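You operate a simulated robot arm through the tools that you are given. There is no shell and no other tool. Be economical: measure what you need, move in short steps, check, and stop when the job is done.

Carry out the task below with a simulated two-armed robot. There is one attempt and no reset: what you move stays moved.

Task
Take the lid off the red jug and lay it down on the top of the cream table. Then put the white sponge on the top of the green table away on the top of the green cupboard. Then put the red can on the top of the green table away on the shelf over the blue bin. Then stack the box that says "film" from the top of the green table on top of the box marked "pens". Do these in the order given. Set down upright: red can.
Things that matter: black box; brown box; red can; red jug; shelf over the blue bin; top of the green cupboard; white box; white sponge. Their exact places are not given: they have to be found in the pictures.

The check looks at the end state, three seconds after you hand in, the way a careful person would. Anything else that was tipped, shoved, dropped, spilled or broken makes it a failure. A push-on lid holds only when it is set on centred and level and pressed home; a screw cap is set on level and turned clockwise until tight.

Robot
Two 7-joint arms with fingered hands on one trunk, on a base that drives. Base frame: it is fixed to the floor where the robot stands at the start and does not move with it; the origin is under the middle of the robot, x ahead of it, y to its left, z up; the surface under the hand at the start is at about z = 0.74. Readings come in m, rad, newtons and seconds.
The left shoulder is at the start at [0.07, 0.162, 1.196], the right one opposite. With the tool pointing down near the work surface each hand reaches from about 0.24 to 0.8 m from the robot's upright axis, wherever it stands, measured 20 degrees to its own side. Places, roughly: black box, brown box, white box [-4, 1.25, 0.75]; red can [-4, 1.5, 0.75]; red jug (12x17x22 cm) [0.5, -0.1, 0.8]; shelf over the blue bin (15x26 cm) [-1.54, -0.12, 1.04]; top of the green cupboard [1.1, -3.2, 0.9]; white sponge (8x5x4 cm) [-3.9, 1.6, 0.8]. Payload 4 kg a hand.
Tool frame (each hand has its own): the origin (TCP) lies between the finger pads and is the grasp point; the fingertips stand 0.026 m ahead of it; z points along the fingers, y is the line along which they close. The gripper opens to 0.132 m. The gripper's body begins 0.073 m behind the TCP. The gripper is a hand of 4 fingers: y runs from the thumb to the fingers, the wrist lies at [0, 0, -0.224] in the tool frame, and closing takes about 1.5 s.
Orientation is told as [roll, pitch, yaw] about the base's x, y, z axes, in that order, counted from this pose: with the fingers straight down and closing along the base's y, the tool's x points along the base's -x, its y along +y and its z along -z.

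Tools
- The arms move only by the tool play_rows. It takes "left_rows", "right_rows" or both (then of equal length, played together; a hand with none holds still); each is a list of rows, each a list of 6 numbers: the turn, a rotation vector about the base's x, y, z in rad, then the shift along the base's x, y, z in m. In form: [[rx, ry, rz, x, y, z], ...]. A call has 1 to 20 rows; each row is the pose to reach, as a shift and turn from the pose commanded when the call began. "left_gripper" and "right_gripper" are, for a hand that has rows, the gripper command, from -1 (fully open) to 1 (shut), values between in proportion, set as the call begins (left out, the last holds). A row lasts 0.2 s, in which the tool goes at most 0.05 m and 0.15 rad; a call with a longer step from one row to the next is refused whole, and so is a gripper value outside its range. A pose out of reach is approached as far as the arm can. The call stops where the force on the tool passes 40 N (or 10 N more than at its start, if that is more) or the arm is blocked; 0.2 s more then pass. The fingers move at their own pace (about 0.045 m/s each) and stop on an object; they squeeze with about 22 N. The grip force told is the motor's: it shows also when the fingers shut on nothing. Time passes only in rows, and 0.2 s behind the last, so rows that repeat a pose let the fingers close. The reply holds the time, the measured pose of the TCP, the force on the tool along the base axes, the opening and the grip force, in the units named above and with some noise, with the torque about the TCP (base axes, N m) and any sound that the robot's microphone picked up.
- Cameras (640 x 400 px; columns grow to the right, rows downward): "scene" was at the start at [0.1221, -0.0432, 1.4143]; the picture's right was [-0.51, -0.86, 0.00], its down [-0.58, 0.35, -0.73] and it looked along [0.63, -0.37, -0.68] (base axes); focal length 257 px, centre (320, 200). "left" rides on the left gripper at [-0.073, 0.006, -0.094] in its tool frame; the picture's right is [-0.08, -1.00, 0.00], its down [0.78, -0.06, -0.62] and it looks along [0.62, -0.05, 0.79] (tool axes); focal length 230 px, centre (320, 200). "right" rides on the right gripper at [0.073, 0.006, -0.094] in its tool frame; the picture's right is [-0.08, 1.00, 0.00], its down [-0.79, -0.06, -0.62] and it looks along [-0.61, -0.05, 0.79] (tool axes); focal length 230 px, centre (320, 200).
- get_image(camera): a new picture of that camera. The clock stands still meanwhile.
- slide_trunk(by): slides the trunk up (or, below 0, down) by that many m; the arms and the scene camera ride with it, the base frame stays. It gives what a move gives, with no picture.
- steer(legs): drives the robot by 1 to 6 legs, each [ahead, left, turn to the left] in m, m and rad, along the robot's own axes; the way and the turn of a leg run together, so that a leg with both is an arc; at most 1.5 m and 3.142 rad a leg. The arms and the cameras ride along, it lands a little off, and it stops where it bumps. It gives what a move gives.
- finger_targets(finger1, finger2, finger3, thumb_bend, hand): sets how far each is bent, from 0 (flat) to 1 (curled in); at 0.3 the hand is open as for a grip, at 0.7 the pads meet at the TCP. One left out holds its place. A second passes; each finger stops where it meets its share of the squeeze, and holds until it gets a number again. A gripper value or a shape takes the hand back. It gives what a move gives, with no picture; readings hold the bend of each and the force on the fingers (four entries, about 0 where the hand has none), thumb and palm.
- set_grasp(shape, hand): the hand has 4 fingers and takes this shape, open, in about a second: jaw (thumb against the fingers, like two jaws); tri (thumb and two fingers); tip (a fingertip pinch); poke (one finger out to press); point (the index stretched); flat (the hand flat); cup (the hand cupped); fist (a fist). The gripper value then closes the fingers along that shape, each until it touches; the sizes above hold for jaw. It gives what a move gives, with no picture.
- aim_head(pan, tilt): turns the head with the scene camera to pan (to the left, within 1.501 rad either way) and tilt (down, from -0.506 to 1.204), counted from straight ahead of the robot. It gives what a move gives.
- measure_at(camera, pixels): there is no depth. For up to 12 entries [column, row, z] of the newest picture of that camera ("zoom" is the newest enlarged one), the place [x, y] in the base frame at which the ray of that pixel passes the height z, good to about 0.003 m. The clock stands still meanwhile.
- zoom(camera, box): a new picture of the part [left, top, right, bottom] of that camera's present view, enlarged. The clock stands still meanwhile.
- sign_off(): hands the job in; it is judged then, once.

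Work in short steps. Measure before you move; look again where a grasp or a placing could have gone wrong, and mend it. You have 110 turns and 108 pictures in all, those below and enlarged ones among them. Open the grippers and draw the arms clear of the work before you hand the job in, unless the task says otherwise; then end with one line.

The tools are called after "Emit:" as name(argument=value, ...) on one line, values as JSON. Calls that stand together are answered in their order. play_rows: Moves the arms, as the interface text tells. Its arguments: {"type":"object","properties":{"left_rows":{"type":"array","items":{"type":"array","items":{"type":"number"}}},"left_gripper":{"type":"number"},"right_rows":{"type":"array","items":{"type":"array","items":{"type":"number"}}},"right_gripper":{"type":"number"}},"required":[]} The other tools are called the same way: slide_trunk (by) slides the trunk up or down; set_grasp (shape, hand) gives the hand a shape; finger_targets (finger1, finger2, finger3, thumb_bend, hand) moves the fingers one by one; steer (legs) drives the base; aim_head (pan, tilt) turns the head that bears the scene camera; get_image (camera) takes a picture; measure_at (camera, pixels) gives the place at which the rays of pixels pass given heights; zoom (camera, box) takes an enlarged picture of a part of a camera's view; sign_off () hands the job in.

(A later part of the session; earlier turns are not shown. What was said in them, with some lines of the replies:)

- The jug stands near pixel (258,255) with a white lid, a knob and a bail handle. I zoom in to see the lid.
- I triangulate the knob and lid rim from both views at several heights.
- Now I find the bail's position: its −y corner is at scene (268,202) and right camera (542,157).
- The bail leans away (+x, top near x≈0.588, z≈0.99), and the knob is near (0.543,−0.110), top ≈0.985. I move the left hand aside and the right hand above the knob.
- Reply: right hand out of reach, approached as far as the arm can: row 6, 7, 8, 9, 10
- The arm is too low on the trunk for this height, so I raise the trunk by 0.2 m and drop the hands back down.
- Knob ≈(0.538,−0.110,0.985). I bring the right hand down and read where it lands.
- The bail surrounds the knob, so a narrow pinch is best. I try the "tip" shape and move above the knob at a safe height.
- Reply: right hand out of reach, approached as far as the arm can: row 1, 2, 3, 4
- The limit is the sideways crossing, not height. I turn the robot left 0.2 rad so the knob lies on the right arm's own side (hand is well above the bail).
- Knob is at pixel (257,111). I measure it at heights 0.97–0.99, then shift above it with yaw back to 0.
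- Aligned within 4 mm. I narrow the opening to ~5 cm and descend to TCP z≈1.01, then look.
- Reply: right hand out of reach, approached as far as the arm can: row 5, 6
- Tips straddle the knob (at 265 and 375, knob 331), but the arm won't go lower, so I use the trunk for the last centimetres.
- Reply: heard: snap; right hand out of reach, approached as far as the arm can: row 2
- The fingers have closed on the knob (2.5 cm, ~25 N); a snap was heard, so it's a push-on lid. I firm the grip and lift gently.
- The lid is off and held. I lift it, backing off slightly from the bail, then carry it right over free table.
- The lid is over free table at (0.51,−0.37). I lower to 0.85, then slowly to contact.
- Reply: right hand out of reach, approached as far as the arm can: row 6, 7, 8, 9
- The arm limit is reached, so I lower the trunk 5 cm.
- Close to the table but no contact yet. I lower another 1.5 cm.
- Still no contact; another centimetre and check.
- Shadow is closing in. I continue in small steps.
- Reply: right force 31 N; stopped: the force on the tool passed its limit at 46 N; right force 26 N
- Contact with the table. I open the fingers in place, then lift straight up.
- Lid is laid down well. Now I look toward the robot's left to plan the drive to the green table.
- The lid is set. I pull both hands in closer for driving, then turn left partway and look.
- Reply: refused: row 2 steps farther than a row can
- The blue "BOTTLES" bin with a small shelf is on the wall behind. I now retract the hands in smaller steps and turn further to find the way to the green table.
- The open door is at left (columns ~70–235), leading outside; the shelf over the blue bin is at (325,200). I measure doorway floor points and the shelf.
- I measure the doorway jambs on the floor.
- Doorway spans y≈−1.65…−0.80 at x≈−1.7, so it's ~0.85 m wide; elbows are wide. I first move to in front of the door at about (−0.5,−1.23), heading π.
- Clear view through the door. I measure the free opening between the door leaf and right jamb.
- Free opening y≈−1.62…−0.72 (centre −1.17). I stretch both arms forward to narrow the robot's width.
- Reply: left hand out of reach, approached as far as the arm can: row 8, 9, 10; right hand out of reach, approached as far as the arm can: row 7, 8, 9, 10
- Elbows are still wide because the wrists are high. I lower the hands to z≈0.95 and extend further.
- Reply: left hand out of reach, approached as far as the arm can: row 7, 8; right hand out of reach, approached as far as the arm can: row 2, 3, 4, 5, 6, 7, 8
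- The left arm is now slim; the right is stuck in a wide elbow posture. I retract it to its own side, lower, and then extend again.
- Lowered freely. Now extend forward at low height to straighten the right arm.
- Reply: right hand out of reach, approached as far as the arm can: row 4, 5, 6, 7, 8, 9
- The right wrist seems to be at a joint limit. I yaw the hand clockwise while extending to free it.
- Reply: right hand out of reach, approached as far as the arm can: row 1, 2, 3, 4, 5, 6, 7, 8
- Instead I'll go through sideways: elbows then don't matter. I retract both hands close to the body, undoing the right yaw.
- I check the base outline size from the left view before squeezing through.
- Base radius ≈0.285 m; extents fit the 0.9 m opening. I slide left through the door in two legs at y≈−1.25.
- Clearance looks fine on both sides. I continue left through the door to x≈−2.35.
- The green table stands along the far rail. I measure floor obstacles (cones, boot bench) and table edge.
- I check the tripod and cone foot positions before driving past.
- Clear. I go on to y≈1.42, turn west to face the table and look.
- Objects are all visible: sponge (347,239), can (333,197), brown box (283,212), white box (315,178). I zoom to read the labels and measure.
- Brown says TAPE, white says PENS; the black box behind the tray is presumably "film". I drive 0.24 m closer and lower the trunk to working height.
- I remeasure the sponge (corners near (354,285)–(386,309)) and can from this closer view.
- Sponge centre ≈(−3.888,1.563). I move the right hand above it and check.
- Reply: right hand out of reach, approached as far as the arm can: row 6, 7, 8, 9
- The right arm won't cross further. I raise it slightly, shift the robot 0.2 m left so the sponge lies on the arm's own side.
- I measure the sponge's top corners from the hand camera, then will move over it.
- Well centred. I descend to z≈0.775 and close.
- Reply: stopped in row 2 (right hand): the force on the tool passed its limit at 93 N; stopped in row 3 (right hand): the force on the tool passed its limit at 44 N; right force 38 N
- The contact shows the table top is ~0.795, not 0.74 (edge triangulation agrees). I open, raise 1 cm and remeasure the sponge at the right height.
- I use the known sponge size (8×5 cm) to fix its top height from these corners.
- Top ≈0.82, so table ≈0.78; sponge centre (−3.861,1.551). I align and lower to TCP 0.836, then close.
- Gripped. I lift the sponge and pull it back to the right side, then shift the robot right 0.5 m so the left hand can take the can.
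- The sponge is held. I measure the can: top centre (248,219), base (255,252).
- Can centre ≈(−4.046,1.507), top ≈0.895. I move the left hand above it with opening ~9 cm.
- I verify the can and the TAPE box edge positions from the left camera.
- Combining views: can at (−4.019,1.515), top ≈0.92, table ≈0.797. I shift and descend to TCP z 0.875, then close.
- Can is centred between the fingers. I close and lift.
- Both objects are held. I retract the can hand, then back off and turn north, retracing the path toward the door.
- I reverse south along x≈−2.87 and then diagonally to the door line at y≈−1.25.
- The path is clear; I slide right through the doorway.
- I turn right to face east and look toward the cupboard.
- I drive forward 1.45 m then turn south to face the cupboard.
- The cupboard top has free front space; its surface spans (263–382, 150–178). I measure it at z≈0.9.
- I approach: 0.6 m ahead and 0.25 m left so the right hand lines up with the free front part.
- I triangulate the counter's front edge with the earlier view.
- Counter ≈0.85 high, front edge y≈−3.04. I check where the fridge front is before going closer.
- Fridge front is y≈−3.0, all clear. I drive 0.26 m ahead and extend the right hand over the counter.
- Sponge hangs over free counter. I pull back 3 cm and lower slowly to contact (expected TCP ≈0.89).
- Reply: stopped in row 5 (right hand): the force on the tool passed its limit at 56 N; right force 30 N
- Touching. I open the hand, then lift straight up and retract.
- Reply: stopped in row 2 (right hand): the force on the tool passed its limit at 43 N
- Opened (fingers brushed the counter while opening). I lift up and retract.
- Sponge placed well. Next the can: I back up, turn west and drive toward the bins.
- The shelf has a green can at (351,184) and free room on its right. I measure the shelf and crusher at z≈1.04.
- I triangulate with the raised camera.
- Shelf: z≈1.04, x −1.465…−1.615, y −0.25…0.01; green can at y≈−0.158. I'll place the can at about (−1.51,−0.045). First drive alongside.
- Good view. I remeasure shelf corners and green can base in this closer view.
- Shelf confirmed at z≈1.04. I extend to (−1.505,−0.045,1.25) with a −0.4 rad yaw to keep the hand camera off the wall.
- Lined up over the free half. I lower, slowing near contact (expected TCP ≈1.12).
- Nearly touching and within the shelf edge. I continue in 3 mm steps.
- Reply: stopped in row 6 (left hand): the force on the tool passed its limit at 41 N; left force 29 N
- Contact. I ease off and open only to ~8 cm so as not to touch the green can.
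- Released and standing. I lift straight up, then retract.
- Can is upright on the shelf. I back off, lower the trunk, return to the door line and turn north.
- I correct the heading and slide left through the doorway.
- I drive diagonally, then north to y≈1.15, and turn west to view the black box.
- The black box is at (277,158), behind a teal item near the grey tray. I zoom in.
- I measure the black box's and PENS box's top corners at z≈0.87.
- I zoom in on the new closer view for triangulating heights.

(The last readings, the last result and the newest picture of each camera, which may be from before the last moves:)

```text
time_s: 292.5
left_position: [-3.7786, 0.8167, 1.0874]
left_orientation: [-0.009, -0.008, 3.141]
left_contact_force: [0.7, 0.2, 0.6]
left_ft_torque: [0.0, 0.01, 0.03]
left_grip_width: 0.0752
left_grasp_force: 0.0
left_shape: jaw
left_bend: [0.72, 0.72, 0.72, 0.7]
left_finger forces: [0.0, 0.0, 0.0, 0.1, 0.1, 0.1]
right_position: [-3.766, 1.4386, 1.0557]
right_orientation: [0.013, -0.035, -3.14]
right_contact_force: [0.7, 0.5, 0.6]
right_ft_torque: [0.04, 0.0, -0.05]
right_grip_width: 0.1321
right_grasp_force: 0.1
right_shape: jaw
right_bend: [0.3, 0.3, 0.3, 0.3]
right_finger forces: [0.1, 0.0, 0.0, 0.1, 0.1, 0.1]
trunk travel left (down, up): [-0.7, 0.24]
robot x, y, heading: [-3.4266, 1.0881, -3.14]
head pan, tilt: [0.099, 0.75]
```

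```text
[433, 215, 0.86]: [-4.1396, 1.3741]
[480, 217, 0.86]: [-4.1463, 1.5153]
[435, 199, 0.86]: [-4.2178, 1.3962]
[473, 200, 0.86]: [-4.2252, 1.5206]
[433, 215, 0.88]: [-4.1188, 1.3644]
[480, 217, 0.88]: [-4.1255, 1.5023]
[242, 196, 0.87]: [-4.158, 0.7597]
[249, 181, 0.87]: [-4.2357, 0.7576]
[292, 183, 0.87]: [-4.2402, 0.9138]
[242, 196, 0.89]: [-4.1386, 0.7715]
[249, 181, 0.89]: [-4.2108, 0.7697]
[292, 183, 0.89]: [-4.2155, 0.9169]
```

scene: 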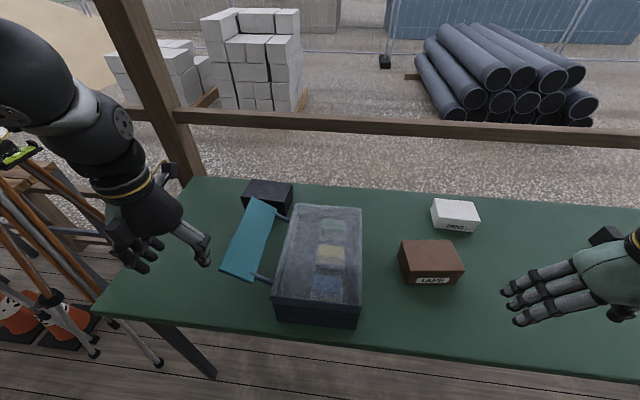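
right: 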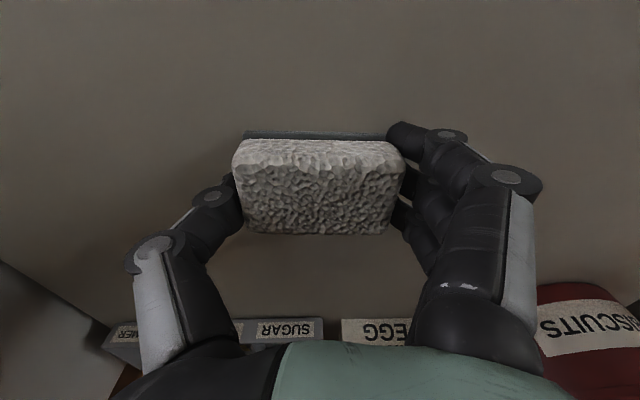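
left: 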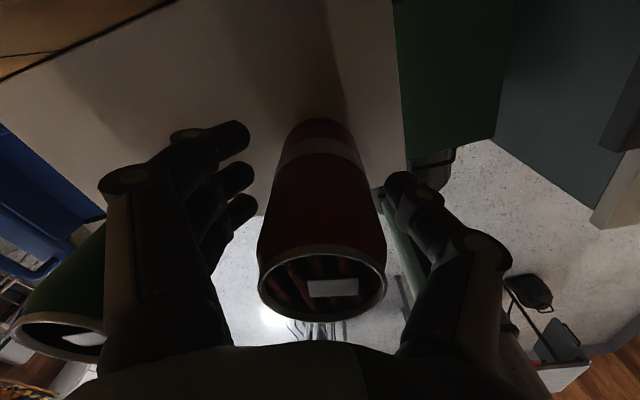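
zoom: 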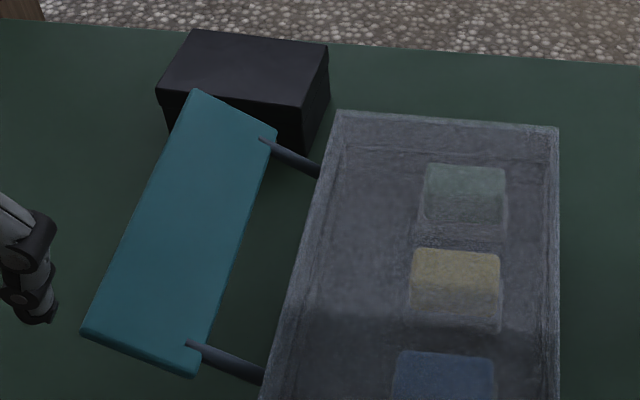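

I measure the black box's corners precisely and the teal handle's rear edge.

Emit:
measure_at(camera="zoom", pixels=[[157, 91, 0.872], [302, 108, 0.872], [192, 30, 0.872], [328, 45, 0.872], [195, 90, 0.88], [278, 135, 0.88], [195, 90, 0.92], [278, 135, 0.92], [240, 112, 0.9], [320, 172, 0.87], [338, 112, 0.93], [300, 152, 0.8]])

Emit:
steer(legs=[[0.12, 0, 0]])

```text
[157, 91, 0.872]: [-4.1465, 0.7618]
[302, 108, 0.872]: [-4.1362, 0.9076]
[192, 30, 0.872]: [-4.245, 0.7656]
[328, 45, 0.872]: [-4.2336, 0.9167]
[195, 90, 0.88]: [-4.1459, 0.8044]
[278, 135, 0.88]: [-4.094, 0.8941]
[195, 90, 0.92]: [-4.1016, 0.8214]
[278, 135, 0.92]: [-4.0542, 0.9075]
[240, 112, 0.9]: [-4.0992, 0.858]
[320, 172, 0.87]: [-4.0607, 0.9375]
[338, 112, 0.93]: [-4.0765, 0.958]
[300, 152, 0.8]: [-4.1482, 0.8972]
```

```text
time_s: 293.7
left_position: [-3.8963, 0.8175, 1.0878]
left_orientation: [-0.007, -0.008, 3.141]
left_contact_force: [-0.5, -0.3, -0.6]
left_ft_torque: [0.01, 0.01, 0.01]
left_grip_width: 0.0752
left_grasp_force: 0.0
left_shape: jaw
left_bend: [0.72, 0.72, 0.72, 0.7]
left_finger forces: [0.0, 0.1, 0.0, 0.1, 0.0, 0.0]
right_position: [-3.8843, 1.4397, 1.0555]
right_orientation: [0.013, -0.036, -3.139]
right_contact_force: [-0.7, 0.1, -0.9]
right_ft_torque: [0.0, -0.02, 0.01]
right_grip_width: 0.1319
right_grasp_force: 0.0
right_shape: jaw
right_bend: [0.3, 0.3, 0.3, 0.3]
right_finger forces: [0.0, 0.1, 0.0, 0.0, 0.0, 0.0]
trunk travel left (down, up): [-0.7, 0.24]
robot x, y, heading: [-3.5392, 1.0891, -3.144]
head pan, tilt: [0.099, 0.75]
```

Box centre ≈(−4.192,0.837), top 0.872, 15×10 cm; the raised teal handle clears x≈−4.05. I turn the left hand 90° (thumb in front) and move above the box at z≈1.07.

Emit:
play_rows(left_rows=[[0, 0, -0.14, -0.02, 0, 0], [0, 0, -0.28, -0.05, 0, 0], [0, 0, -0.42, -0.08, 0.005, 0], [0, 0, -0.56, -0.11, 0.01, 0], [0, 0, -0.7, -0.14, 0.01, 0], [0, 0, -0.84, -0.17, 0.01, 0], [0, 0, -0.98, -0.2, 0.015, 0], [0, 0, -1.12, -0.23, 0.02, 0], [0, 0, -1.26, -0.26, 0.02, 0], [0, 0, -1.4, -0.28, 0.02, 0], [0, 0, -1.54, -0.295, 0.02, 0], [0, 0, -1.63, -0.299, 0.02, 0], [0, 0, -1.63, -0.299, 0.02, 0]], left_gripper=-1)

Emit:
get_image(camera="left")

Emit:
get_image(camera="scene")

```text
time_s: 296.5
left_position: [-4.0436, 1.029, 1.062]
left_orientation: [-0.007, -0.008, 1.513]
left_contact_force: [0.1, -0.6, 0.0]
left_ft_torque: [-0.02, 0.01, -0.01]
left_grip_width: 0.1319
left_grasp_force: 0.1
left_shape: jaw
left_bend: [0.3, 0.3, 0.3, 0.3]
left_finger forces: [0.0, 0.0, 0.0, 0.0, 0.1, 0.0]
left hand out of reach, approached as far as the arm can: row 7, 8, 9, 10, 11, 12, 13
right_position: [-3.8862, 1.4395, 1.0549]
right_orientation: [0.013, -0.037, -3.14]
right_contact_force: [0.3, -0.1, -0.7]
right_ft_torque: [0.01, -0.01, 0.02]
right_grip_width: 0.1319
right_grasp_force: 0.1
right_shape: jaw
right_bend: [0.3, 0.3, 0.3, 0.3]
right_finger forces: [0.0, 0.1, 0.0, 0.0, 0.0, 0.1]
trunk travel left (down, up): [-0.7, 0.24]
robot x, y, heading: [-3.5393, 1.09, -3.139]
head pan, tilt: [0.099, 0.75]
```

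```text
21 pictures are left
```

left: 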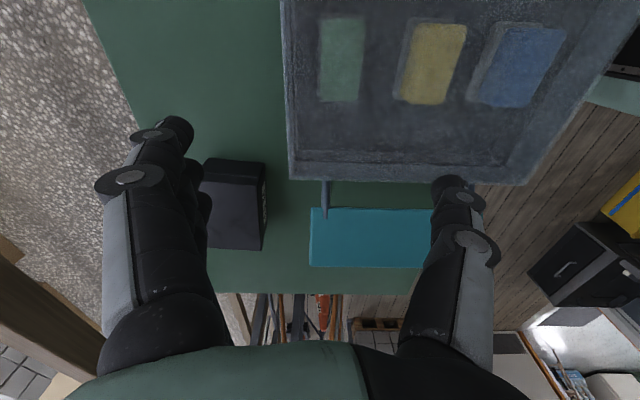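

```text
20 pictures are left
```

scene: 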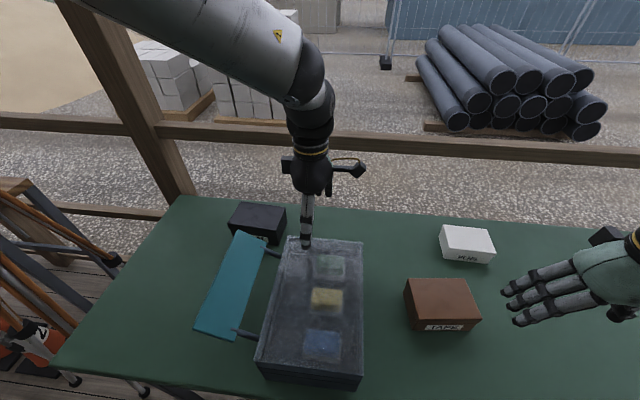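

The arm is too high relative to its shoulder. I raise the trunk 0.22 m and then move to the box position.

Emit:
slide_trunk(by=0.22)

Emit:
play_rows(left_rows=[[0, 0, 0, -0.02, -0.02, -0.04], [0, 0, 0, -0.04, -0.04, -0.08], [0, 0, 0, -0.06, -0.07, -0.12], [0, 0, 0, -0.08, -0.1, -0.15], [0, 0, 0, -0.1, -0.13, -0.18], [0, 0, 0, -0.12, -0.16, -0.2], [0, 0, 0, -0.14, -0.18, -0.21], [0, 0, 0, -0.152, -0.192, -0.21], [0, 0, 0, -0.152, -0.192, -0.21]])

Emit:
get_image(camera="left")

```text
time_s: 298.9
left_position: [-4.0449, 1.0279, 1.2816]
left_orientation: [-0.007, -0.008, 1.514]
left_contact_force: [0.2, 0.9, -0.1]
left_ft_torque: [0.01, -0.01, 0.0]
left_grip_width: 0.1317
left_grasp_force: 0.2
left_shape: jaw
left_bend: [0.3, 0.3, 0.3, 0.3]
left_finger forces: [0.0, 0.0, 0.0, 0.1, 0.1, 0.1]
right_position: [-3.8865, 1.4389, 1.2749]
right_orientation: [0.013, -0.038, -3.141]
right_contact_force: [-0.4, 0.2, -0.1]
right_ft_torque: [0.01, 0.02, 0.02]
right_grip_width: 0.1319
right_grasp_force: 0.0
right_shape: jaw
right_bend: [0.3, 0.3, 0.3, 0.3]
right_finger forces: [0.0, 0.1, 0.0, 0.1, 0.0, 0.0]
trunk travel left (down, up): [-0.92, 0.02]
robot x, y, heading: [-3.5442, 1.0882, -3.142]
head pan, tilt: [0.099, 0.75]
```

```text
refused: row 3 steps farther than a row can; nothing moved
```

```text
19 pictures are left
```

left: 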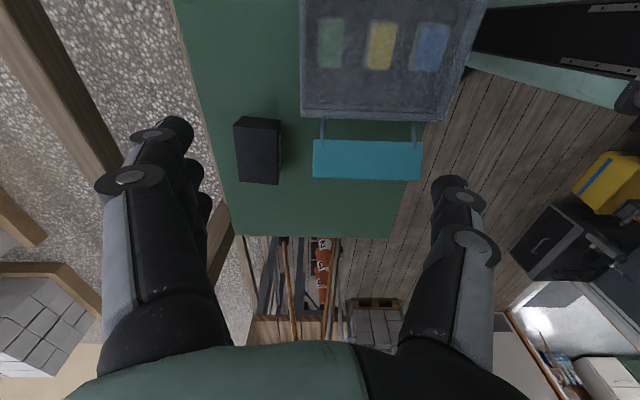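

Row step was too long; I measure the box in this left view and retry with smaller steps.

Emit:
measure_at(camera="left", pixels=[[235, 119, 0.872], [280, 121, 0.872], [278, 184, 0.872], [238, 182, 0.872], [218, 225, 0.95], [170, 175, 0.95], [313, 140, 0.94], [314, 180, 0.94]])

Emit:
play_rows(left_rows=[[0, 0, 0, -0.015, -0.02, -0.035], [0, 0, 0, -0.03, -0.04, -0.07], [0, 0, 0, -0.045, -0.06, -0.1], [0, 0, 0, -0.06, -0.08, -0.13], [0, 0, 0, -0.075, -0.1, -0.16], [0, 0, 0, -0.09, -0.12, -0.185], [0, 0, 0, -0.11, -0.145, -0.2], [0, 0, 0, -0.13, -0.17, -0.21], [0, 0, 0, -0.148, -0.191, -0.215], [0, 0, 0, -0.148, -0.191, -0.215]])

Emit:
get_image(camera="left")

```text
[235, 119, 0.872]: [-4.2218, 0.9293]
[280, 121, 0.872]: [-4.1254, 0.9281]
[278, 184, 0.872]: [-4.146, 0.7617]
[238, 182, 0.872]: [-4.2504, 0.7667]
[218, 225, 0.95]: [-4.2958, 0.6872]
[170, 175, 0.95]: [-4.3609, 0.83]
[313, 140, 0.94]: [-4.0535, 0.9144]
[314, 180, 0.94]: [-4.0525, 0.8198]
```

```text
time_s: 301.1
left_position: [-4.0316, 1.0265, 1.1374]
left_orientation: [-0.003, -0.005, 1.517]
left_contact_force: [1.1, -0.5, -0.2]
left_ft_torque: [0.0, 0.0, 0.0]
left_grip_width: 0.1315
left_grasp_force: 0.0
left_shape: jaw
left_bend: [0.3, 0.3, 0.3, 0.3]
left_finger forces: [0.0, 0.1, 0.0, 0.0, 0.0, 0.0]
left hand out of reach, approached as far as the arm can: row 1, 2, 3, 4, 5, 6, 7, 8, 9, 10
right_position: [-3.8855, 1.4378, 1.2752]
right_orientation: [0.013, -0.037, -3.14]
right_contact_force: [-0.1, 0.3, -0.2]
right_ft_torque: [-0.01, 0.0, 0.02]
right_grip_width: 0.132
right_grasp_force: 0.0
right_shape: jaw
right_bend: [0.3, 0.3, 0.3, 0.3]
right_finger forces: [0.0, 0.0, 0.0, 0.0, 0.0, 0.0]
trunk travel left (down, up): [-0.92, 0.02]
robot x, y, heading: [-3.538, 1.0863, -3.142]
head pan, tilt: [0.099, 0.75]
```

```text
18 pictures are left
```

left: 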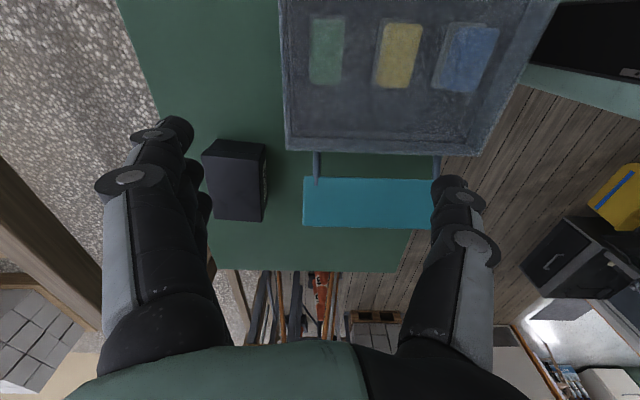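

This yaw can't reach left. I rotate the hand the other way (+90°, fingers in front) while moving above the box.

Emit:
play_rows(left_rows=[[0, 0, 0.15, 0, 0, 0.01], [0, 0, 0.3, 0, 0, 0.02], [0, 0, 0.45, 0, 0, 0.03], [0, 0, 0.6, 0, 0, 0.04], [0, 0, 0.75, -0.01, -0.01, 0.05], [0, 0, 0.9, -0.02, -0.02, 0.05], [0, 0, 1.05, -0.03, -0.03, 0.05], [0, 0, 1.2, -0.04, -0.04, 0.05], [0, 0, 1.35, -0.05, -0.05, 0.05], [0, 0, 1.5, -0.06, -0.06, 0.05], [0, 0, 1.65, -0.07, -0.07, 0.05], [0, 0, 1.8, -0.08, -0.08, 0.05], [0, 0, 1.95, -0.09, -0.09, 0.05], [0, 0, 2.1, -0.1, -0.11, 0.05], [0, 0, 2.25, -0.11, -0.13, 0.04], [0, 0, 2.4, -0.12, -0.15, 0.03], [0, 0, 2.55, -0.13, -0.16, 0.02], [0, 0, 2.7, -0.14, -0.17, 0.0], [0, 0, 2.85, -0.15, -0.18, -0.02], [0, 0, 3.0, -0.16, -0.187, -0.04]])

Emit:
get_image(camera="left")

```text
time_s: 305.2
left_position: [-4.1913, 0.8402, 1.1022]
left_orientation: [-0.004, -0.007, -1.766]
left_contact_force: [0.0, -0.5, -0.4]
left_ft_torque: [0.01, 0.04, -0.01]
left_grip_width: 0.1319
left_grasp_force: 0.0
left_shape: jaw
left_bend: [0.3, 0.3, 0.3, 0.3]
left_finger forces: [0.1, 0.0, 0.0, 0.0, 0.0, 0.0]
right_position: [-3.8848, 1.4399, 1.2736]
right_orientation: [0.012, -0.035, -3.14]
right_contact_force: [-0.6, 0.0, -0.5]
right_ft_torque: [-0.02, -0.03, 0.02]
right_grip_width: 0.132
right_grasp_force: 0.1
right_shape: jaw
right_bend: [0.3, 0.3, 0.3, 0.3]
right_finger forces: [0.0, 0.0, 0.1, 0.0, 0.1, 0.0]
trunk travel left (down, up): [-0.92, 0.02]
robot x, y, heading: [-3.542, 1.0907, -3.141]
head pan, tilt: [0.099, 0.75]
```

```text
17 pictures are left
```

left: 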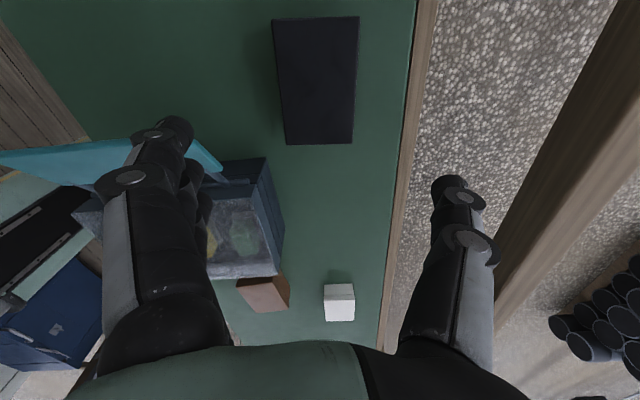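

Now well aligned (box edges parallel to the jaws). I measure box and handle edge in this view.

Emit:
measure_at(camera="left", pixels=[[273, 20, 0.872], [359, 17, 0.872], [287, 143, 0.872], [353, 143, 0.872], [222, 170, 0.94], [212, 155, 0.94], [325, 285, 0.86], [354, 285, 0.86], [326, 300, 0.86], [356, 300, 0.86]])

```text
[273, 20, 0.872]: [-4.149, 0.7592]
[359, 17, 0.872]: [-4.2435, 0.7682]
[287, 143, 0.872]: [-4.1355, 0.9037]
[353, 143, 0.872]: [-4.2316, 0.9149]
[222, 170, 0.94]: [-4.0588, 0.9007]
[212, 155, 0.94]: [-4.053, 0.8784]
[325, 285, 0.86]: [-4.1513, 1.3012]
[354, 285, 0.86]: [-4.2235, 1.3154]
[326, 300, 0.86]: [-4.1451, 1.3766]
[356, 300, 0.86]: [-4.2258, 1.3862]
```

Centre (−4.190,0.837). I add 0.1 rad yaw and descend to TCP 0.85.

Emit:
play_rows(left_rows=[[0, 0, 0.1, 0, -0.003, -0.03], [0, 0, 0.1, 0, -0.003, -0.07], [0, 0, 0.1, 0, -0.003, -0.11], [0, 0, 0.1, 0, -0.003, -0.15], [0, 0, 0.1, 0, -0.003, -0.19], [0, 0, 0.1, 0, -0.003, -0.22], [0, 0, 0.1, 0, -0.003, -0.24], [0, 0, 0.1, 0, -0.003, -0.25], [0, 0, 0.1, 0, -0.003, -0.25]])

Emit:
get_image(camera="left")

```text
time_s: 307.2
left_position: [-4.1924, 0.8368, 0.8529]
left_orientation: [-0.006, -0.007, -1.668]
left_contact_force: [1.0, 0.7, 0.8]
left_ft_torque: [-0.02, 0.0, -0.02]
left_grip_width: 0.1319
left_grasp_force: 0.1
left_shape: jaw
left_bend: [0.3, 0.3, 0.3, 0.3]
left_finger forces: [0.1, 0.0, 0.1, 0.1, 0.0, 0.0]
right_position: [-3.8859, 1.4392, 1.2748]
right_orientation: [0.011, -0.035, -3.141]
right_contact_force: [-0.5, -0.1, -0.3]
right_ft_torque: [-0.02, 0.02, 0.0]
right_grip_width: 0.1319
right_grasp_force: 0.0
right_shape: jaw
right_bend: [0.3, 0.3, 0.3, 0.3]
right_finger forces: [0.0, 0.1, 0.1, 0.1, 0.0, 0.0]
trunk travel left (down, up): [-0.92, 0.02]
robot x, y, heading: [-3.5407, 1.088, -3.141]
head pan, tilt: [0.099, 0.75]
```

```text
16 pictures are left
```

left: 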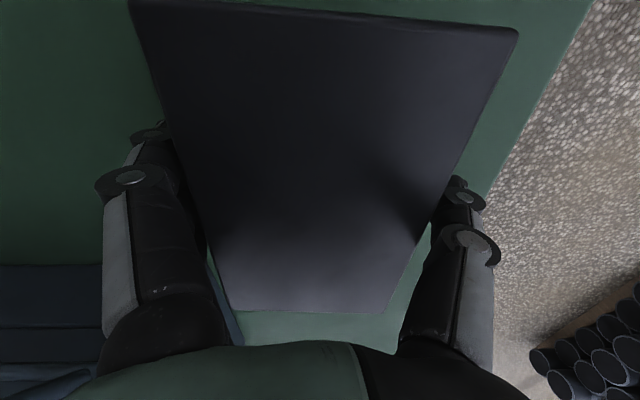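

Straddling the box cleanly. I lower 1 cm more (to grip below the lid) and close, then lift a little.

Emit:
play_rows(left_rows=[[0, 0, 0, 0, 0, -0.006], [0, 0, 0, 0, 0, -0.01], [0, 0, 0, 0, 0, -0.01]])

Emit:
play_rows(left_rows=[[0, 0, 0, 0, 0, 0], [0, 0, 0, 0, 0, 0], [0, 0, 0, 0, 0, 0], [0, 0, 0, 0, 0, 0], [0, 0, 0, 0, 0, 0], [0, 0, 0, 0, 0, 0], [0, 0, 0, 0, 0, 0], [0, 0, 0, 0, 0, 0.02], [0, 0, 0, 0, 0, 0.05]], left_gripper=1)

Emit:
get_image(camera="left")

Emit:
get_image(camera="scene")

```text
time_s: 308.1
left_position: [-4.1917, 0.8363, 0.8443]
left_orientation: [-0.007, -0.007, -1.668]
left_contact_force: [0.6, -0.8, 11.4]
left_ft_torque: [-0.01, -0.09, -0.01]
left_grip_width: 0.1316
left_grasp_force: 0.1
left_shape: jaw
left_bend: [0.3, 0.3, 0.3, 0.3]
left_finger forces: [2.0, 1.9, 2.0, 0.0, 4.0, 0.0]
right_position: [-3.8841, 1.4392, 1.2754]
right_orientation: [0.012, -0.038, -3.139]
right_contact_force: [0.6, -0.6, -0.1]
right_ft_torque: [0.01, -0.01, 0.02]
right_grip_width: 0.1319
right_grasp_force: 0.0
right_shape: jaw
right_bend: [0.3, 0.3, 0.3, 0.3]
right_finger forces: [0.1, 0.0, 0.0, 0.1, 0.0, 0.0]
trunk travel left (down, up): [-0.92, 0.02]
robot x, y, heading: [-3.5437, 1.0879, -3.142]
head pan, tilt: [0.099, 0.75]
```

```text
time_s: 310.1
left_position: [-4.1923, 0.8368, 0.8924]
left_orientation: [-0.006, -0.006, -1.67]
left_contact_force: [0.4, 0.6, -3.5]
left_ft_torque: [0.0, 0.04, -0.01]
left_grip_width: 0.0985
left_grasp_force: 21.9
left_shape: jaw
left_bend: [0.64, 0.64, 0.64, 0.61]
left_finger forces: [6.6, 6.6, 6.6, 0.0, 19.0, 0.0]
right_position: [-3.8854, 1.4385, 1.2751]
right_orientation: [0.011, -0.037, -3.14]
right_contact_force: [0.4, 0.3, 0.1]
right_ft_torque: [0.01, 0.01, 0.0]
right_grip_width: 0.1318
right_grasp_force: 0.0
right_shape: jaw
right_bend: [0.3, 0.3, 0.3, 0.3]
right_finger forces: [0.0, 0.1, 0.0, 0.1, 0.0, 0.1]
trunk travel left (down, up): [-0.92, 0.02]
robot x, y, heading: [-3.5415, 1.0881, -3.143]
head pan, tilt: [0.099, 0.75]
```

```text
15 pictures are left
```

left: 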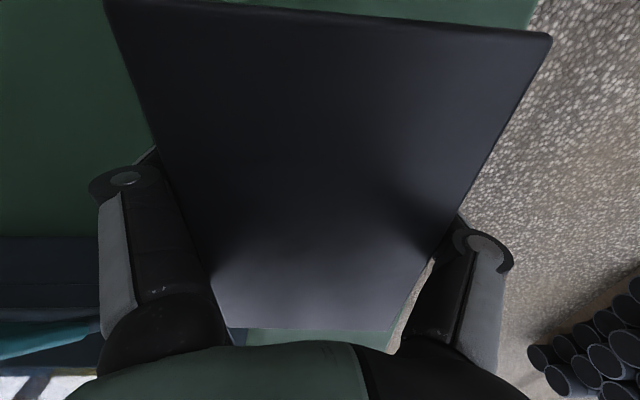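

```text
14 pictures are left
```

scene: 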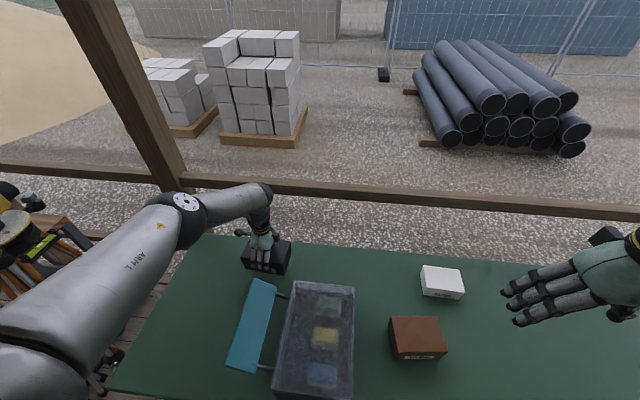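

Box held (9.9 cm). I measure the PENS box from this higher view, lift further, then shift the whole robot right 0.61 m.

Emit:
measure_at(camera="scene", pixels=[[421, 290, 0.86], [462, 297, 0.86], [422, 266, 0.86], [463, 271, 0.86], [421, 290, 0.85], [462, 297, 0.85], [422, 266, 0.85], [463, 271, 0.85], [243, 268, 0.85], [320, 285, 0.93]])

Emit:
play_rows(left_rows=[[0, 0, 0, 0, 0, 0.04], [0, 0, 0, 0, 0, 0.08], [0, 0, 0, 0, 0, 0.12], [0, 0, 0, 0, 0, 0.16], [0, 0, 0, 0, 0, 0.18]])

Emit:
steer(legs=[[0, -0.61, 0]])

Emit:
get_image(camera="left")

Emit:
get_image(camera="scene")

```text
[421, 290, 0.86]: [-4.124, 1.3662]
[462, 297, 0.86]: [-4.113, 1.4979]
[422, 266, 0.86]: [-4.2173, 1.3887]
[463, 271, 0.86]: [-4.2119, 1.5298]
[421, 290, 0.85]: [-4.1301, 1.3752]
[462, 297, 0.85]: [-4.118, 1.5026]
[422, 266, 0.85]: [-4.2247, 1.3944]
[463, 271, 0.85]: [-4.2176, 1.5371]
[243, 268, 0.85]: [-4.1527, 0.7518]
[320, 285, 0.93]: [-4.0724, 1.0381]
```

```text
time_s: 311.2
left_position: [-4.1881, 0.8365, 1.0725]
left_orientation: [-0.005, -0.008, -1.667]
left_contact_force: [0.2, -0.9, -3.2]
left_ft_torque: [-0.01, 0.03, -0.02]
left_grip_width: 0.0987
left_grasp_force: 22.6
left_shape: jaw
left_bend: [0.64, 0.64, 0.64, 0.61]
left_finger forces: [6.4, 6.6, 6.5, 0.0, 19.1, 0.0]
right_position: [-3.886, 1.4398, 1.275]
right_orientation: [0.011, -0.035, -3.14]
right_contact_force: [-0.3, 0.2, 0.2]
right_ft_torque: [0.03, -0.01, -0.02]
right_grip_width: 0.1317
right_grasp_force: 0.1
right_shape: jaw
right_bend: [0.3, 0.3, 0.3, 0.3]
right_finger forces: [0.0, 0.2, 0.1, 0.0, 0.0, 0.1]
trunk travel left (down, up): [-0.92, 0.02]
robot x, y, heading: [-3.5403, 1.087, -3.14]
head pan, tilt: [0.099, 0.75]
```

```text
time_s: 314.7
left_position: [-4.1905, 1.4471, 1.0715]
left_orientation: [-0.006, -0.005, -1.669]
left_contact_force: [0.1, 0.9, -4.4]
left_ft_torque: [-0.03, -0.02, 0.01]
left_grip_width: 0.0988
left_grasp_force: 21.7
left_shape: jaw
left_bend: [0.64, 0.64, 0.64, 0.61]
left_finger forces: [6.5, 6.5, 6.5, 0.0, 18.9, 0.1]
right_position: [-3.8861, 2.0497, 1.2751]
right_orientation: [0.01, -0.037, -3.138]
right_contact_force: [0.0, -0.7, -0.1]
right_ft_torque: [0.02, -0.01, 0.02]
right_grip_width: 0.1319
right_grasp_force: 0.0
right_shape: jaw
right_bend: [0.3, 0.3, 0.3, 0.3]
right_finger forces: [0.0, 0.1, 0.1, 0.0, 0.1, 0.0]
trunk travel left (down, up): [-0.92, 0.02]
robot x, y, heading: [-3.5458, 1.6966, -3.138]
head pan, tilt: [0.099, 0.75]
```

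```text
13 pictures are left
```

left: 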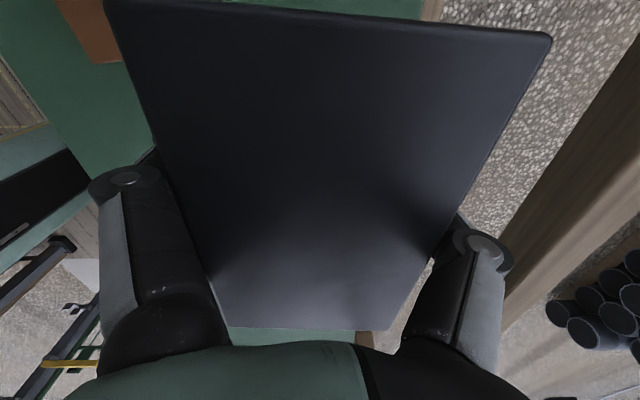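

```text
12 pictures are left
```

scene: 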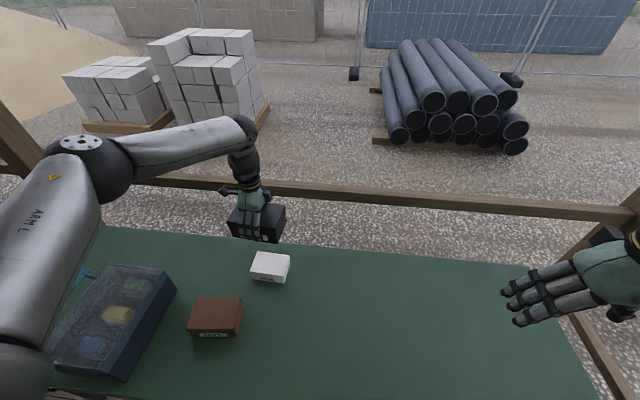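

I zoom onto the PENS box and the held box for lateral triangulation.

Emit:
zoom(camera="scene", box=[210, 190, 310, 300])

```text
3.64 times, centred on (260, 245) of scene
```

zoom: 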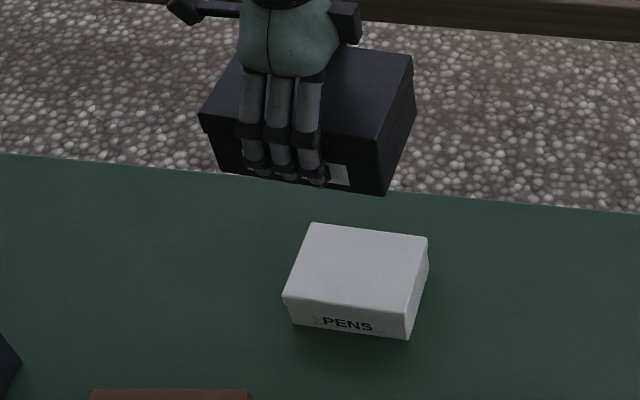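

I measure PENS top corners at two heights, and the held box's bottom corners.

Emit:
measure_at(camera="zoom", pixels=[[284, 300, 0.86], [413, 309, 0.86], [313, 225, 0.86], [428, 237, 0.86], [284, 300, 0.85], [413, 309, 0.85], [313, 225, 0.85], [428, 237, 0.85], [292, 326, 0.797], [405, 336, 0.797], [384, 193, 1.026], [215, 168, 1.026]])

```text
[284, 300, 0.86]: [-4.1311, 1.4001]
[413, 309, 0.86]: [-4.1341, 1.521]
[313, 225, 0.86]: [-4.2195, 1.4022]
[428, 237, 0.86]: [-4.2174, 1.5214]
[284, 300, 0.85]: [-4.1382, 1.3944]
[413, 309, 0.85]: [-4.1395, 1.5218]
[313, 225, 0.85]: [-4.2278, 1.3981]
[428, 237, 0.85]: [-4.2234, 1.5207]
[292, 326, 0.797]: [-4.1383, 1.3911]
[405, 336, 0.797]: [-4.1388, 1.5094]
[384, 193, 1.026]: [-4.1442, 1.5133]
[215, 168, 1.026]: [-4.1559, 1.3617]
```

PENS top ≈0.845, centre ≈(−4.184,1.456). I align (+0.08 yaw, small shift) and lower slowly until contact.

Emit:
play_rows(left_rows=[[0, 0, 0.04, 0.003, 0.005, -0.03], [0, 0, 0.08, 0.006, 0.009, -0.07], [0, 0, 0.08, 0.006, 0.009, -0.11], [0, 0, 0.08, 0.006, 0.009, -0.13], [0, 0, 0.08, 0.006, 0.009, -0.145], [0, 0, 0.08, 0.006, 0.009, -0.15], [0, 0, 0.08, 0.006, 0.009, -0.15]])

Emit:
zoom(camera="scene", box=[210, 210, 330, 310])

```text
time_s: 316.3
left_position: [-4.1839, 1.4578, 0.9223]
left_orientation: [-0.006, -0.008, -1.59]
left_contact_force: [-0.1, 0.7, -4.3]
left_ft_torque: [-0.04, -0.01, -0.02]
left_grip_width: 0.0987
left_grasp_force: 21.7
left_shape: jaw
left_bend: [0.64, 0.64, 0.64, 0.61]
left_finger forces: [6.4, 6.4, 6.3, 0.0, 18.9, 0.0]
right_position: [-3.8862, 2.0498, 1.2746]
right_orientation: [0.013, -0.036, -3.138]
right_contact_force: [0.7, -0.1, 0.2]
right_ft_torque: [0.0, 0.02, 0.02]
right_grip_width: 0.1316
right_grasp_force: 0.1
right_shape: jaw
right_bend: [0.3, 0.3, 0.3, 0.3]
right_finger forces: [0.1, 0.0, 0.1, 0.1, 0.0, 0.0]
trunk travel left (down, up): [-0.92, 0.02]
robot x, y, heading: [-3.5423, 1.7022, -3.144]
head pan, tilt: [0.099, 0.75]
```

```text
4.00 times, centred on (270, 260) of scene
```

zoom: 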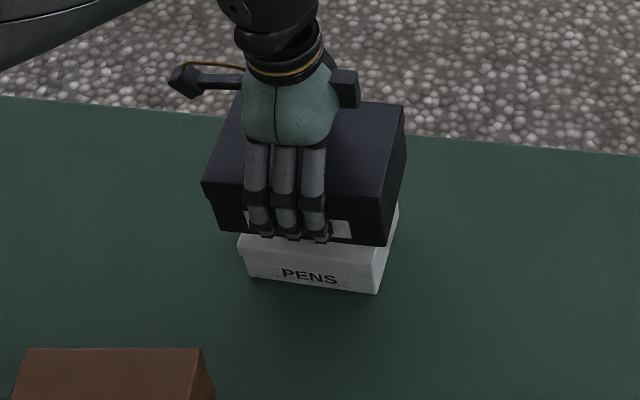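

Well aligned over PENS. I continue in small steps until contact.

Emit:
play_rows(left_rows=[[0, 0, 0, 0, 0, -0.008], [0, 0, 0, 0, 0, -0.014], [0, 0, 0, 0, 0, -0.018], [0, 0, 0, 0, 0, -0.021], [0, 0, 0, 0, 0, -0.024], [0, 0, 0, 0, 0, -0.027], [0, 0, 0, 0, 0, -0.03]])

Emit:
zoom(camera="scene", box=[210, 210, 330, 310])

```text
time_s: 317.9
left_position: [-4.184, 1.4582, 0.8953]
left_orientation: [-0.01, -0.006, -1.585]
left_contact_force: [-1.0, -2.3, 18.3]
left_ft_torque: [-0.04, -0.36, -0.06]
left_grip_width: 0.0972
left_grasp_force: 22.3
left_shape: jaw
left_bend: [0.65, 0.65, 0.65, 0.61]
left_finger forces: [6.7, 6.6, 6.6, 0.1, 20.3, 0.0]
right_position: [-3.8834, 2.0516, 1.276]
right_orientation: [0.012, -0.038, -3.138]
right_contact_force: [1.2, -0.2, 0.5]
right_ft_torque: [0.0, 0.04, -0.03]
right_grip_width: 0.1317
right_grasp_force: 0.1
right_shape: jaw
right_bend: [0.3, 0.3, 0.3, 0.3]
right_finger forces: [0.1, 0.0, 0.0, 0.0, 0.0, 0.1]
trunk travel left (down, up): [-0.92, 0.02]
robot x, y, heading: [-3.5448, 1.7012, -3.142]
head pan, tilt: [0.099, 0.75]
```

```text
4.00 times, centred on (270, 260) of scene
```

zoom: 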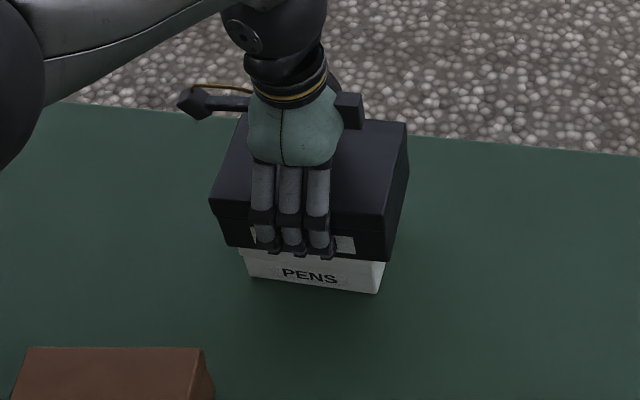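

Resting on PENS with ~18 N. I open the fingers, then lift straight up.

Emit:
play_rows(left_rows=[[0, 0, 0, 0, 0, 0.002], [0, 0, 0, 0, 0, 0.002], [0, 0, 0, 0, 0, 0.002], [0, 0, 0, 0, 0, 0.002], [0, 0, 0, 0, 0, 0.002], [0, 0, 0, 0, 0, 0.002]], left_gripper=-1)

Emit:
get_image(camera="left")

```text
time_s: 319.3
left_position: [-4.1827, 1.4593, 0.8967]
left_orientation: [-0.009, -0.006, -1.588]
left_contact_force: [-5.4, -1.2, 13.4]
left_ft_torque: [0.02, 0.13, 0.0]
left_grip_width: 0.1313
left_grasp_force: 0.1
left_shape: jaw
left_bend: [0.3, 0.3, 0.3, 0.3]
left_finger forces: [1.8, 1.9, 1.8, 0.0, 13.8, 0.1]
right_position: [-3.8849, 2.0503, 1.2758]
right_orientation: [0.013, -0.036, -3.138]
right_contact_force: [0.1, 0.1, 1.0]
right_ft_torque: [0.0, -0.02, 0.05]
right_grip_width: 0.1321
right_grasp_force: 0.1
right_shape: jaw
right_bend: [0.3, 0.3, 0.3, 0.3]
right_finger forces: [0.1, 0.0, 0.0, 0.0, 0.0, 0.0]
trunk travel left (down, up): [-0.92, 0.02]
robot x, y, heading: [-3.5418, 1.699, -3.14]
head pan, tilt: [0.099, 0.75]
```

```text
8 pictures are left
```

left: 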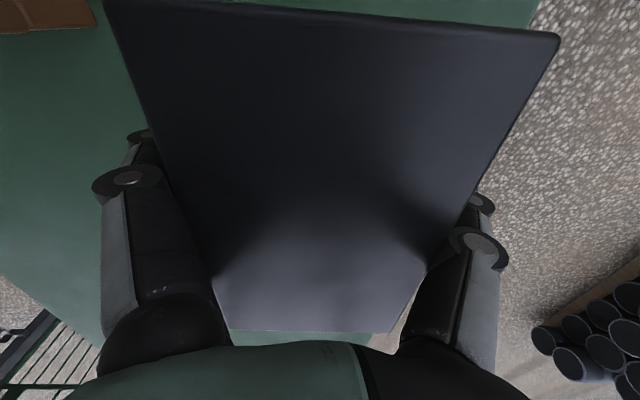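

Some residual finger contact is shown, so I lift slowly 2.5 cm and check that the stack stays.

Emit:
play_rows(left_rows=[[0, 0, 0, 0, 0, 0.003], [0, 0, 0, 0, 0, 0.007], [0, 0, 0, 0, 0, 0.012], [0, 0, 0, 0, 0, 0.018], [0, 0, 0, 0, 0, 0.025], [0, 0, 0, 0, 0, 0.025]])

Emit:
zoom(camera="scene", box=[210, 210, 330, 310])

```text
time_s: 320.7
left_position: [-4.1837, 1.4586, 0.9205]
left_orientation: [-0.005, -0.007, -1.589]
left_contact_force: [-0.6, 0.5, 0.3]
left_ft_torque: [-0.02, 0.0, 0.0]
left_grip_width: 0.132
left_grasp_force: 0.2
left_shape: jaw
left_bend: [0.3, 0.3, 0.3, 0.3]
left_finger forces: [0.1, 0.0, 0.1, 0.1, 0.1, 0.1]
right_position: [-3.8859, 2.0512, 1.2753]
right_orientation: [0.014, -0.038, -3.137]
right_contact_force: [-0.7, 0.9, -0.5]
right_ft_torque: [-0.02, 0.0, -0.02]
right_grip_width: 0.1317
right_grasp_force: 0.0
right_shape: jaw
right_bend: [0.3, 0.3, 0.3, 0.3]
right_finger forces: [0.0, 0.0, 0.0, 0.0, 0.0, 0.0]
trunk travel left (down, up): [-0.92, 0.02]
robot x, y, heading: [-3.5415, 1.6998, -3.141]
head pan, tilt: [0.099, 0.75]
```

```text
4.00 times, centred on (270, 260) of scene
```

zoom: 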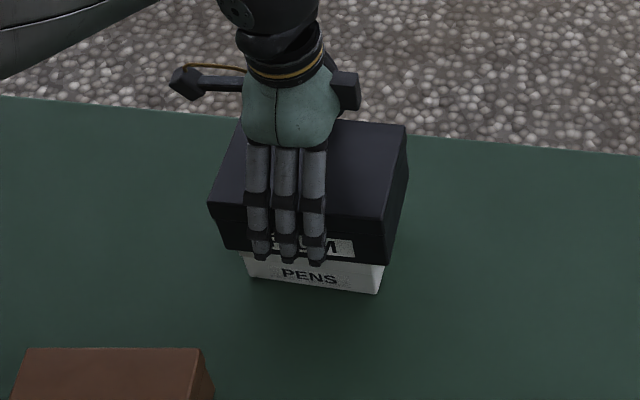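

Contact is gone and the box stays on PENS. I lift fully clear, back toward the robot, and view the result.

Emit:
play_rows(left_rows=[[0, 0, 0, 0, 0, 0.04], [0, 0, 0, 0, 0, 0.08], [0, 0, 0, 0, 0, 0.12], [0, 0, 0, 0, 0, 0.16], [0, 0, 0, 0.03, -0.02, 0.18], [0, 0, 0, 0.07, -0.03, 0.18], [0, 0, 0, 0.11, -0.04, 0.18], [0, 0, 0, 0.15, -0.05, 0.18], [0, 0, 0, 0.19, -0.05, 0.18]])

Emit:
get_image(camera="scene")

Emit:
zoom(camera="scene", box=[190, 190, 350, 310])

```text
time_s: 322.7
left_position: [-3.9935, 1.4054, 1.0995]
left_orientation: [-0.007, -0.007, -1.587]
left_contact_force: [-0.1, -0.1, -0.5]
left_ft_torque: [-0.02, 0.02, 0.02]
left_grip_width: 0.1317
left_grasp_force: 0.2
left_shape: jaw
left_bend: [0.3, 0.3, 0.3, 0.3]
left_finger forces: [0.0, 0.1, 0.0, 0.0, 0.0, 0.1]
right_position: [-3.8844, 2.0501, 1.2763]
right_orientation: [0.009, -0.038, -3.139]
right_contact_force: [-0.3, -0.6, 0.4]
right_ft_torque: [0.0, 0.01, 0.0]
right_grip_width: 0.1317
right_grasp_force: 0.1
right_shape: jaw
right_bend: [0.3, 0.3, 0.3, 0.3]
right_finger forces: [0.0, 0.0, 0.0, 0.0, 0.1, 0.0]
trunk travel left (down, up): [-0.92, 0.02]
robot x, y, heading: [-3.5452, 1.6974, -3.144]
head pan, tilt: [0.099, 0.75]
```

```text
6 pictures are left
```

scene: 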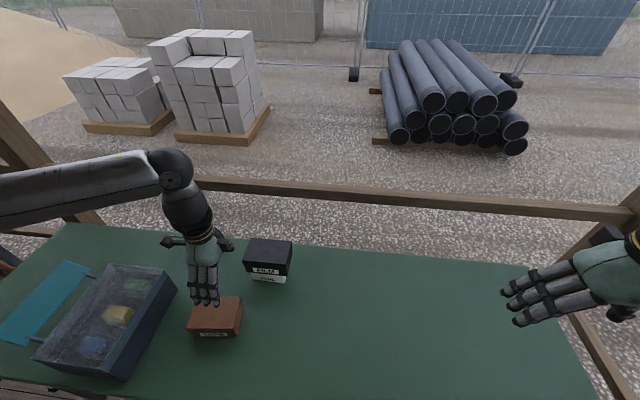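

```text
3.33 times, centred on (270, 250) of scene
```

zoom: 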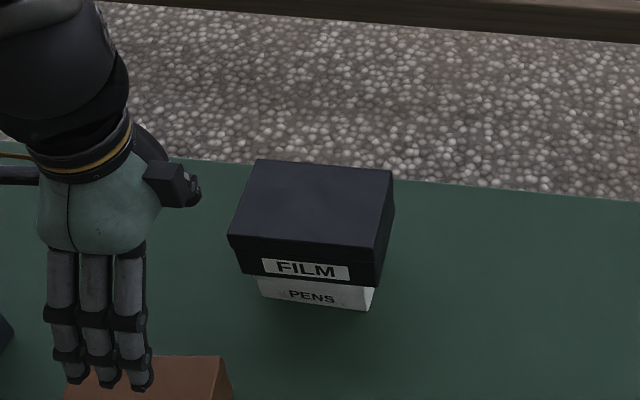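

FILM sits squarely on PENS. I back the robot off so the arms are clear of the table.

Emit:
steer(legs=[[-0.5, 0, 0]])

Emit:
get_image(camera="scene")

```text
time_s: 325.6
left_position: [-3.5018, 1.4057, 1.0984]
left_orientation: [-0.003, -0.007, -1.588]
left_contact_force: [-0.2, 0.5, 0.2]
left_ft_torque: [0.03, -0.02, -0.04]
left_grip_width: 0.1317
left_grasp_force: 0.0
left_shape: jaw
left_bend: [0.3, 0.3, 0.3, 0.3]
left_finger forces: [0.0, 0.0, 0.0, 0.1, 0.0, 0.0]
right_position: [-3.3933, 2.0515, 1.2742]
right_orientation: [0.012, -0.035, -3.134]
right_contact_force: [-1.0, -0.8, -0.2]
right_ft_torque: [-0.02, -0.02, 0.01]
right_grip_width: 0.1319
right_grasp_force: 0.0
right_shape: jaw
right_bend: [0.3, 0.3, 0.3, 0.3]
right_finger forces: [0.0, 0.0, 0.1, 0.1, 0.1, 0.1]
trunk travel left (down, up): [-0.92, 0.02]
robot x, y, heading: [-3.0464, 1.6999, -3.141]
head pan, tilt: [0.099, 0.75]
```

```text
4 pictures are left
```

scene: 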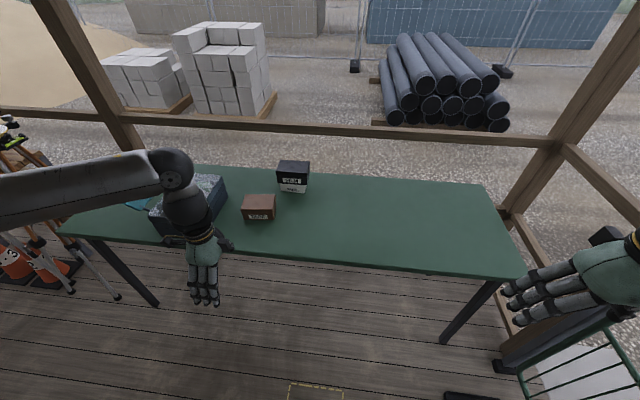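

Everything is in place, the grippers are open and the arms are clear, so I hand in.

Emit:
sign_off()

```text
The job is handed in.
```

All four steps are done in order: the jug's lid is on the cream table, the sponge is on the green cupboard, the red can is upright on the shelf over the blue bin, and FILM is stacked on PENS. I handed the job in but got no result back from the check.
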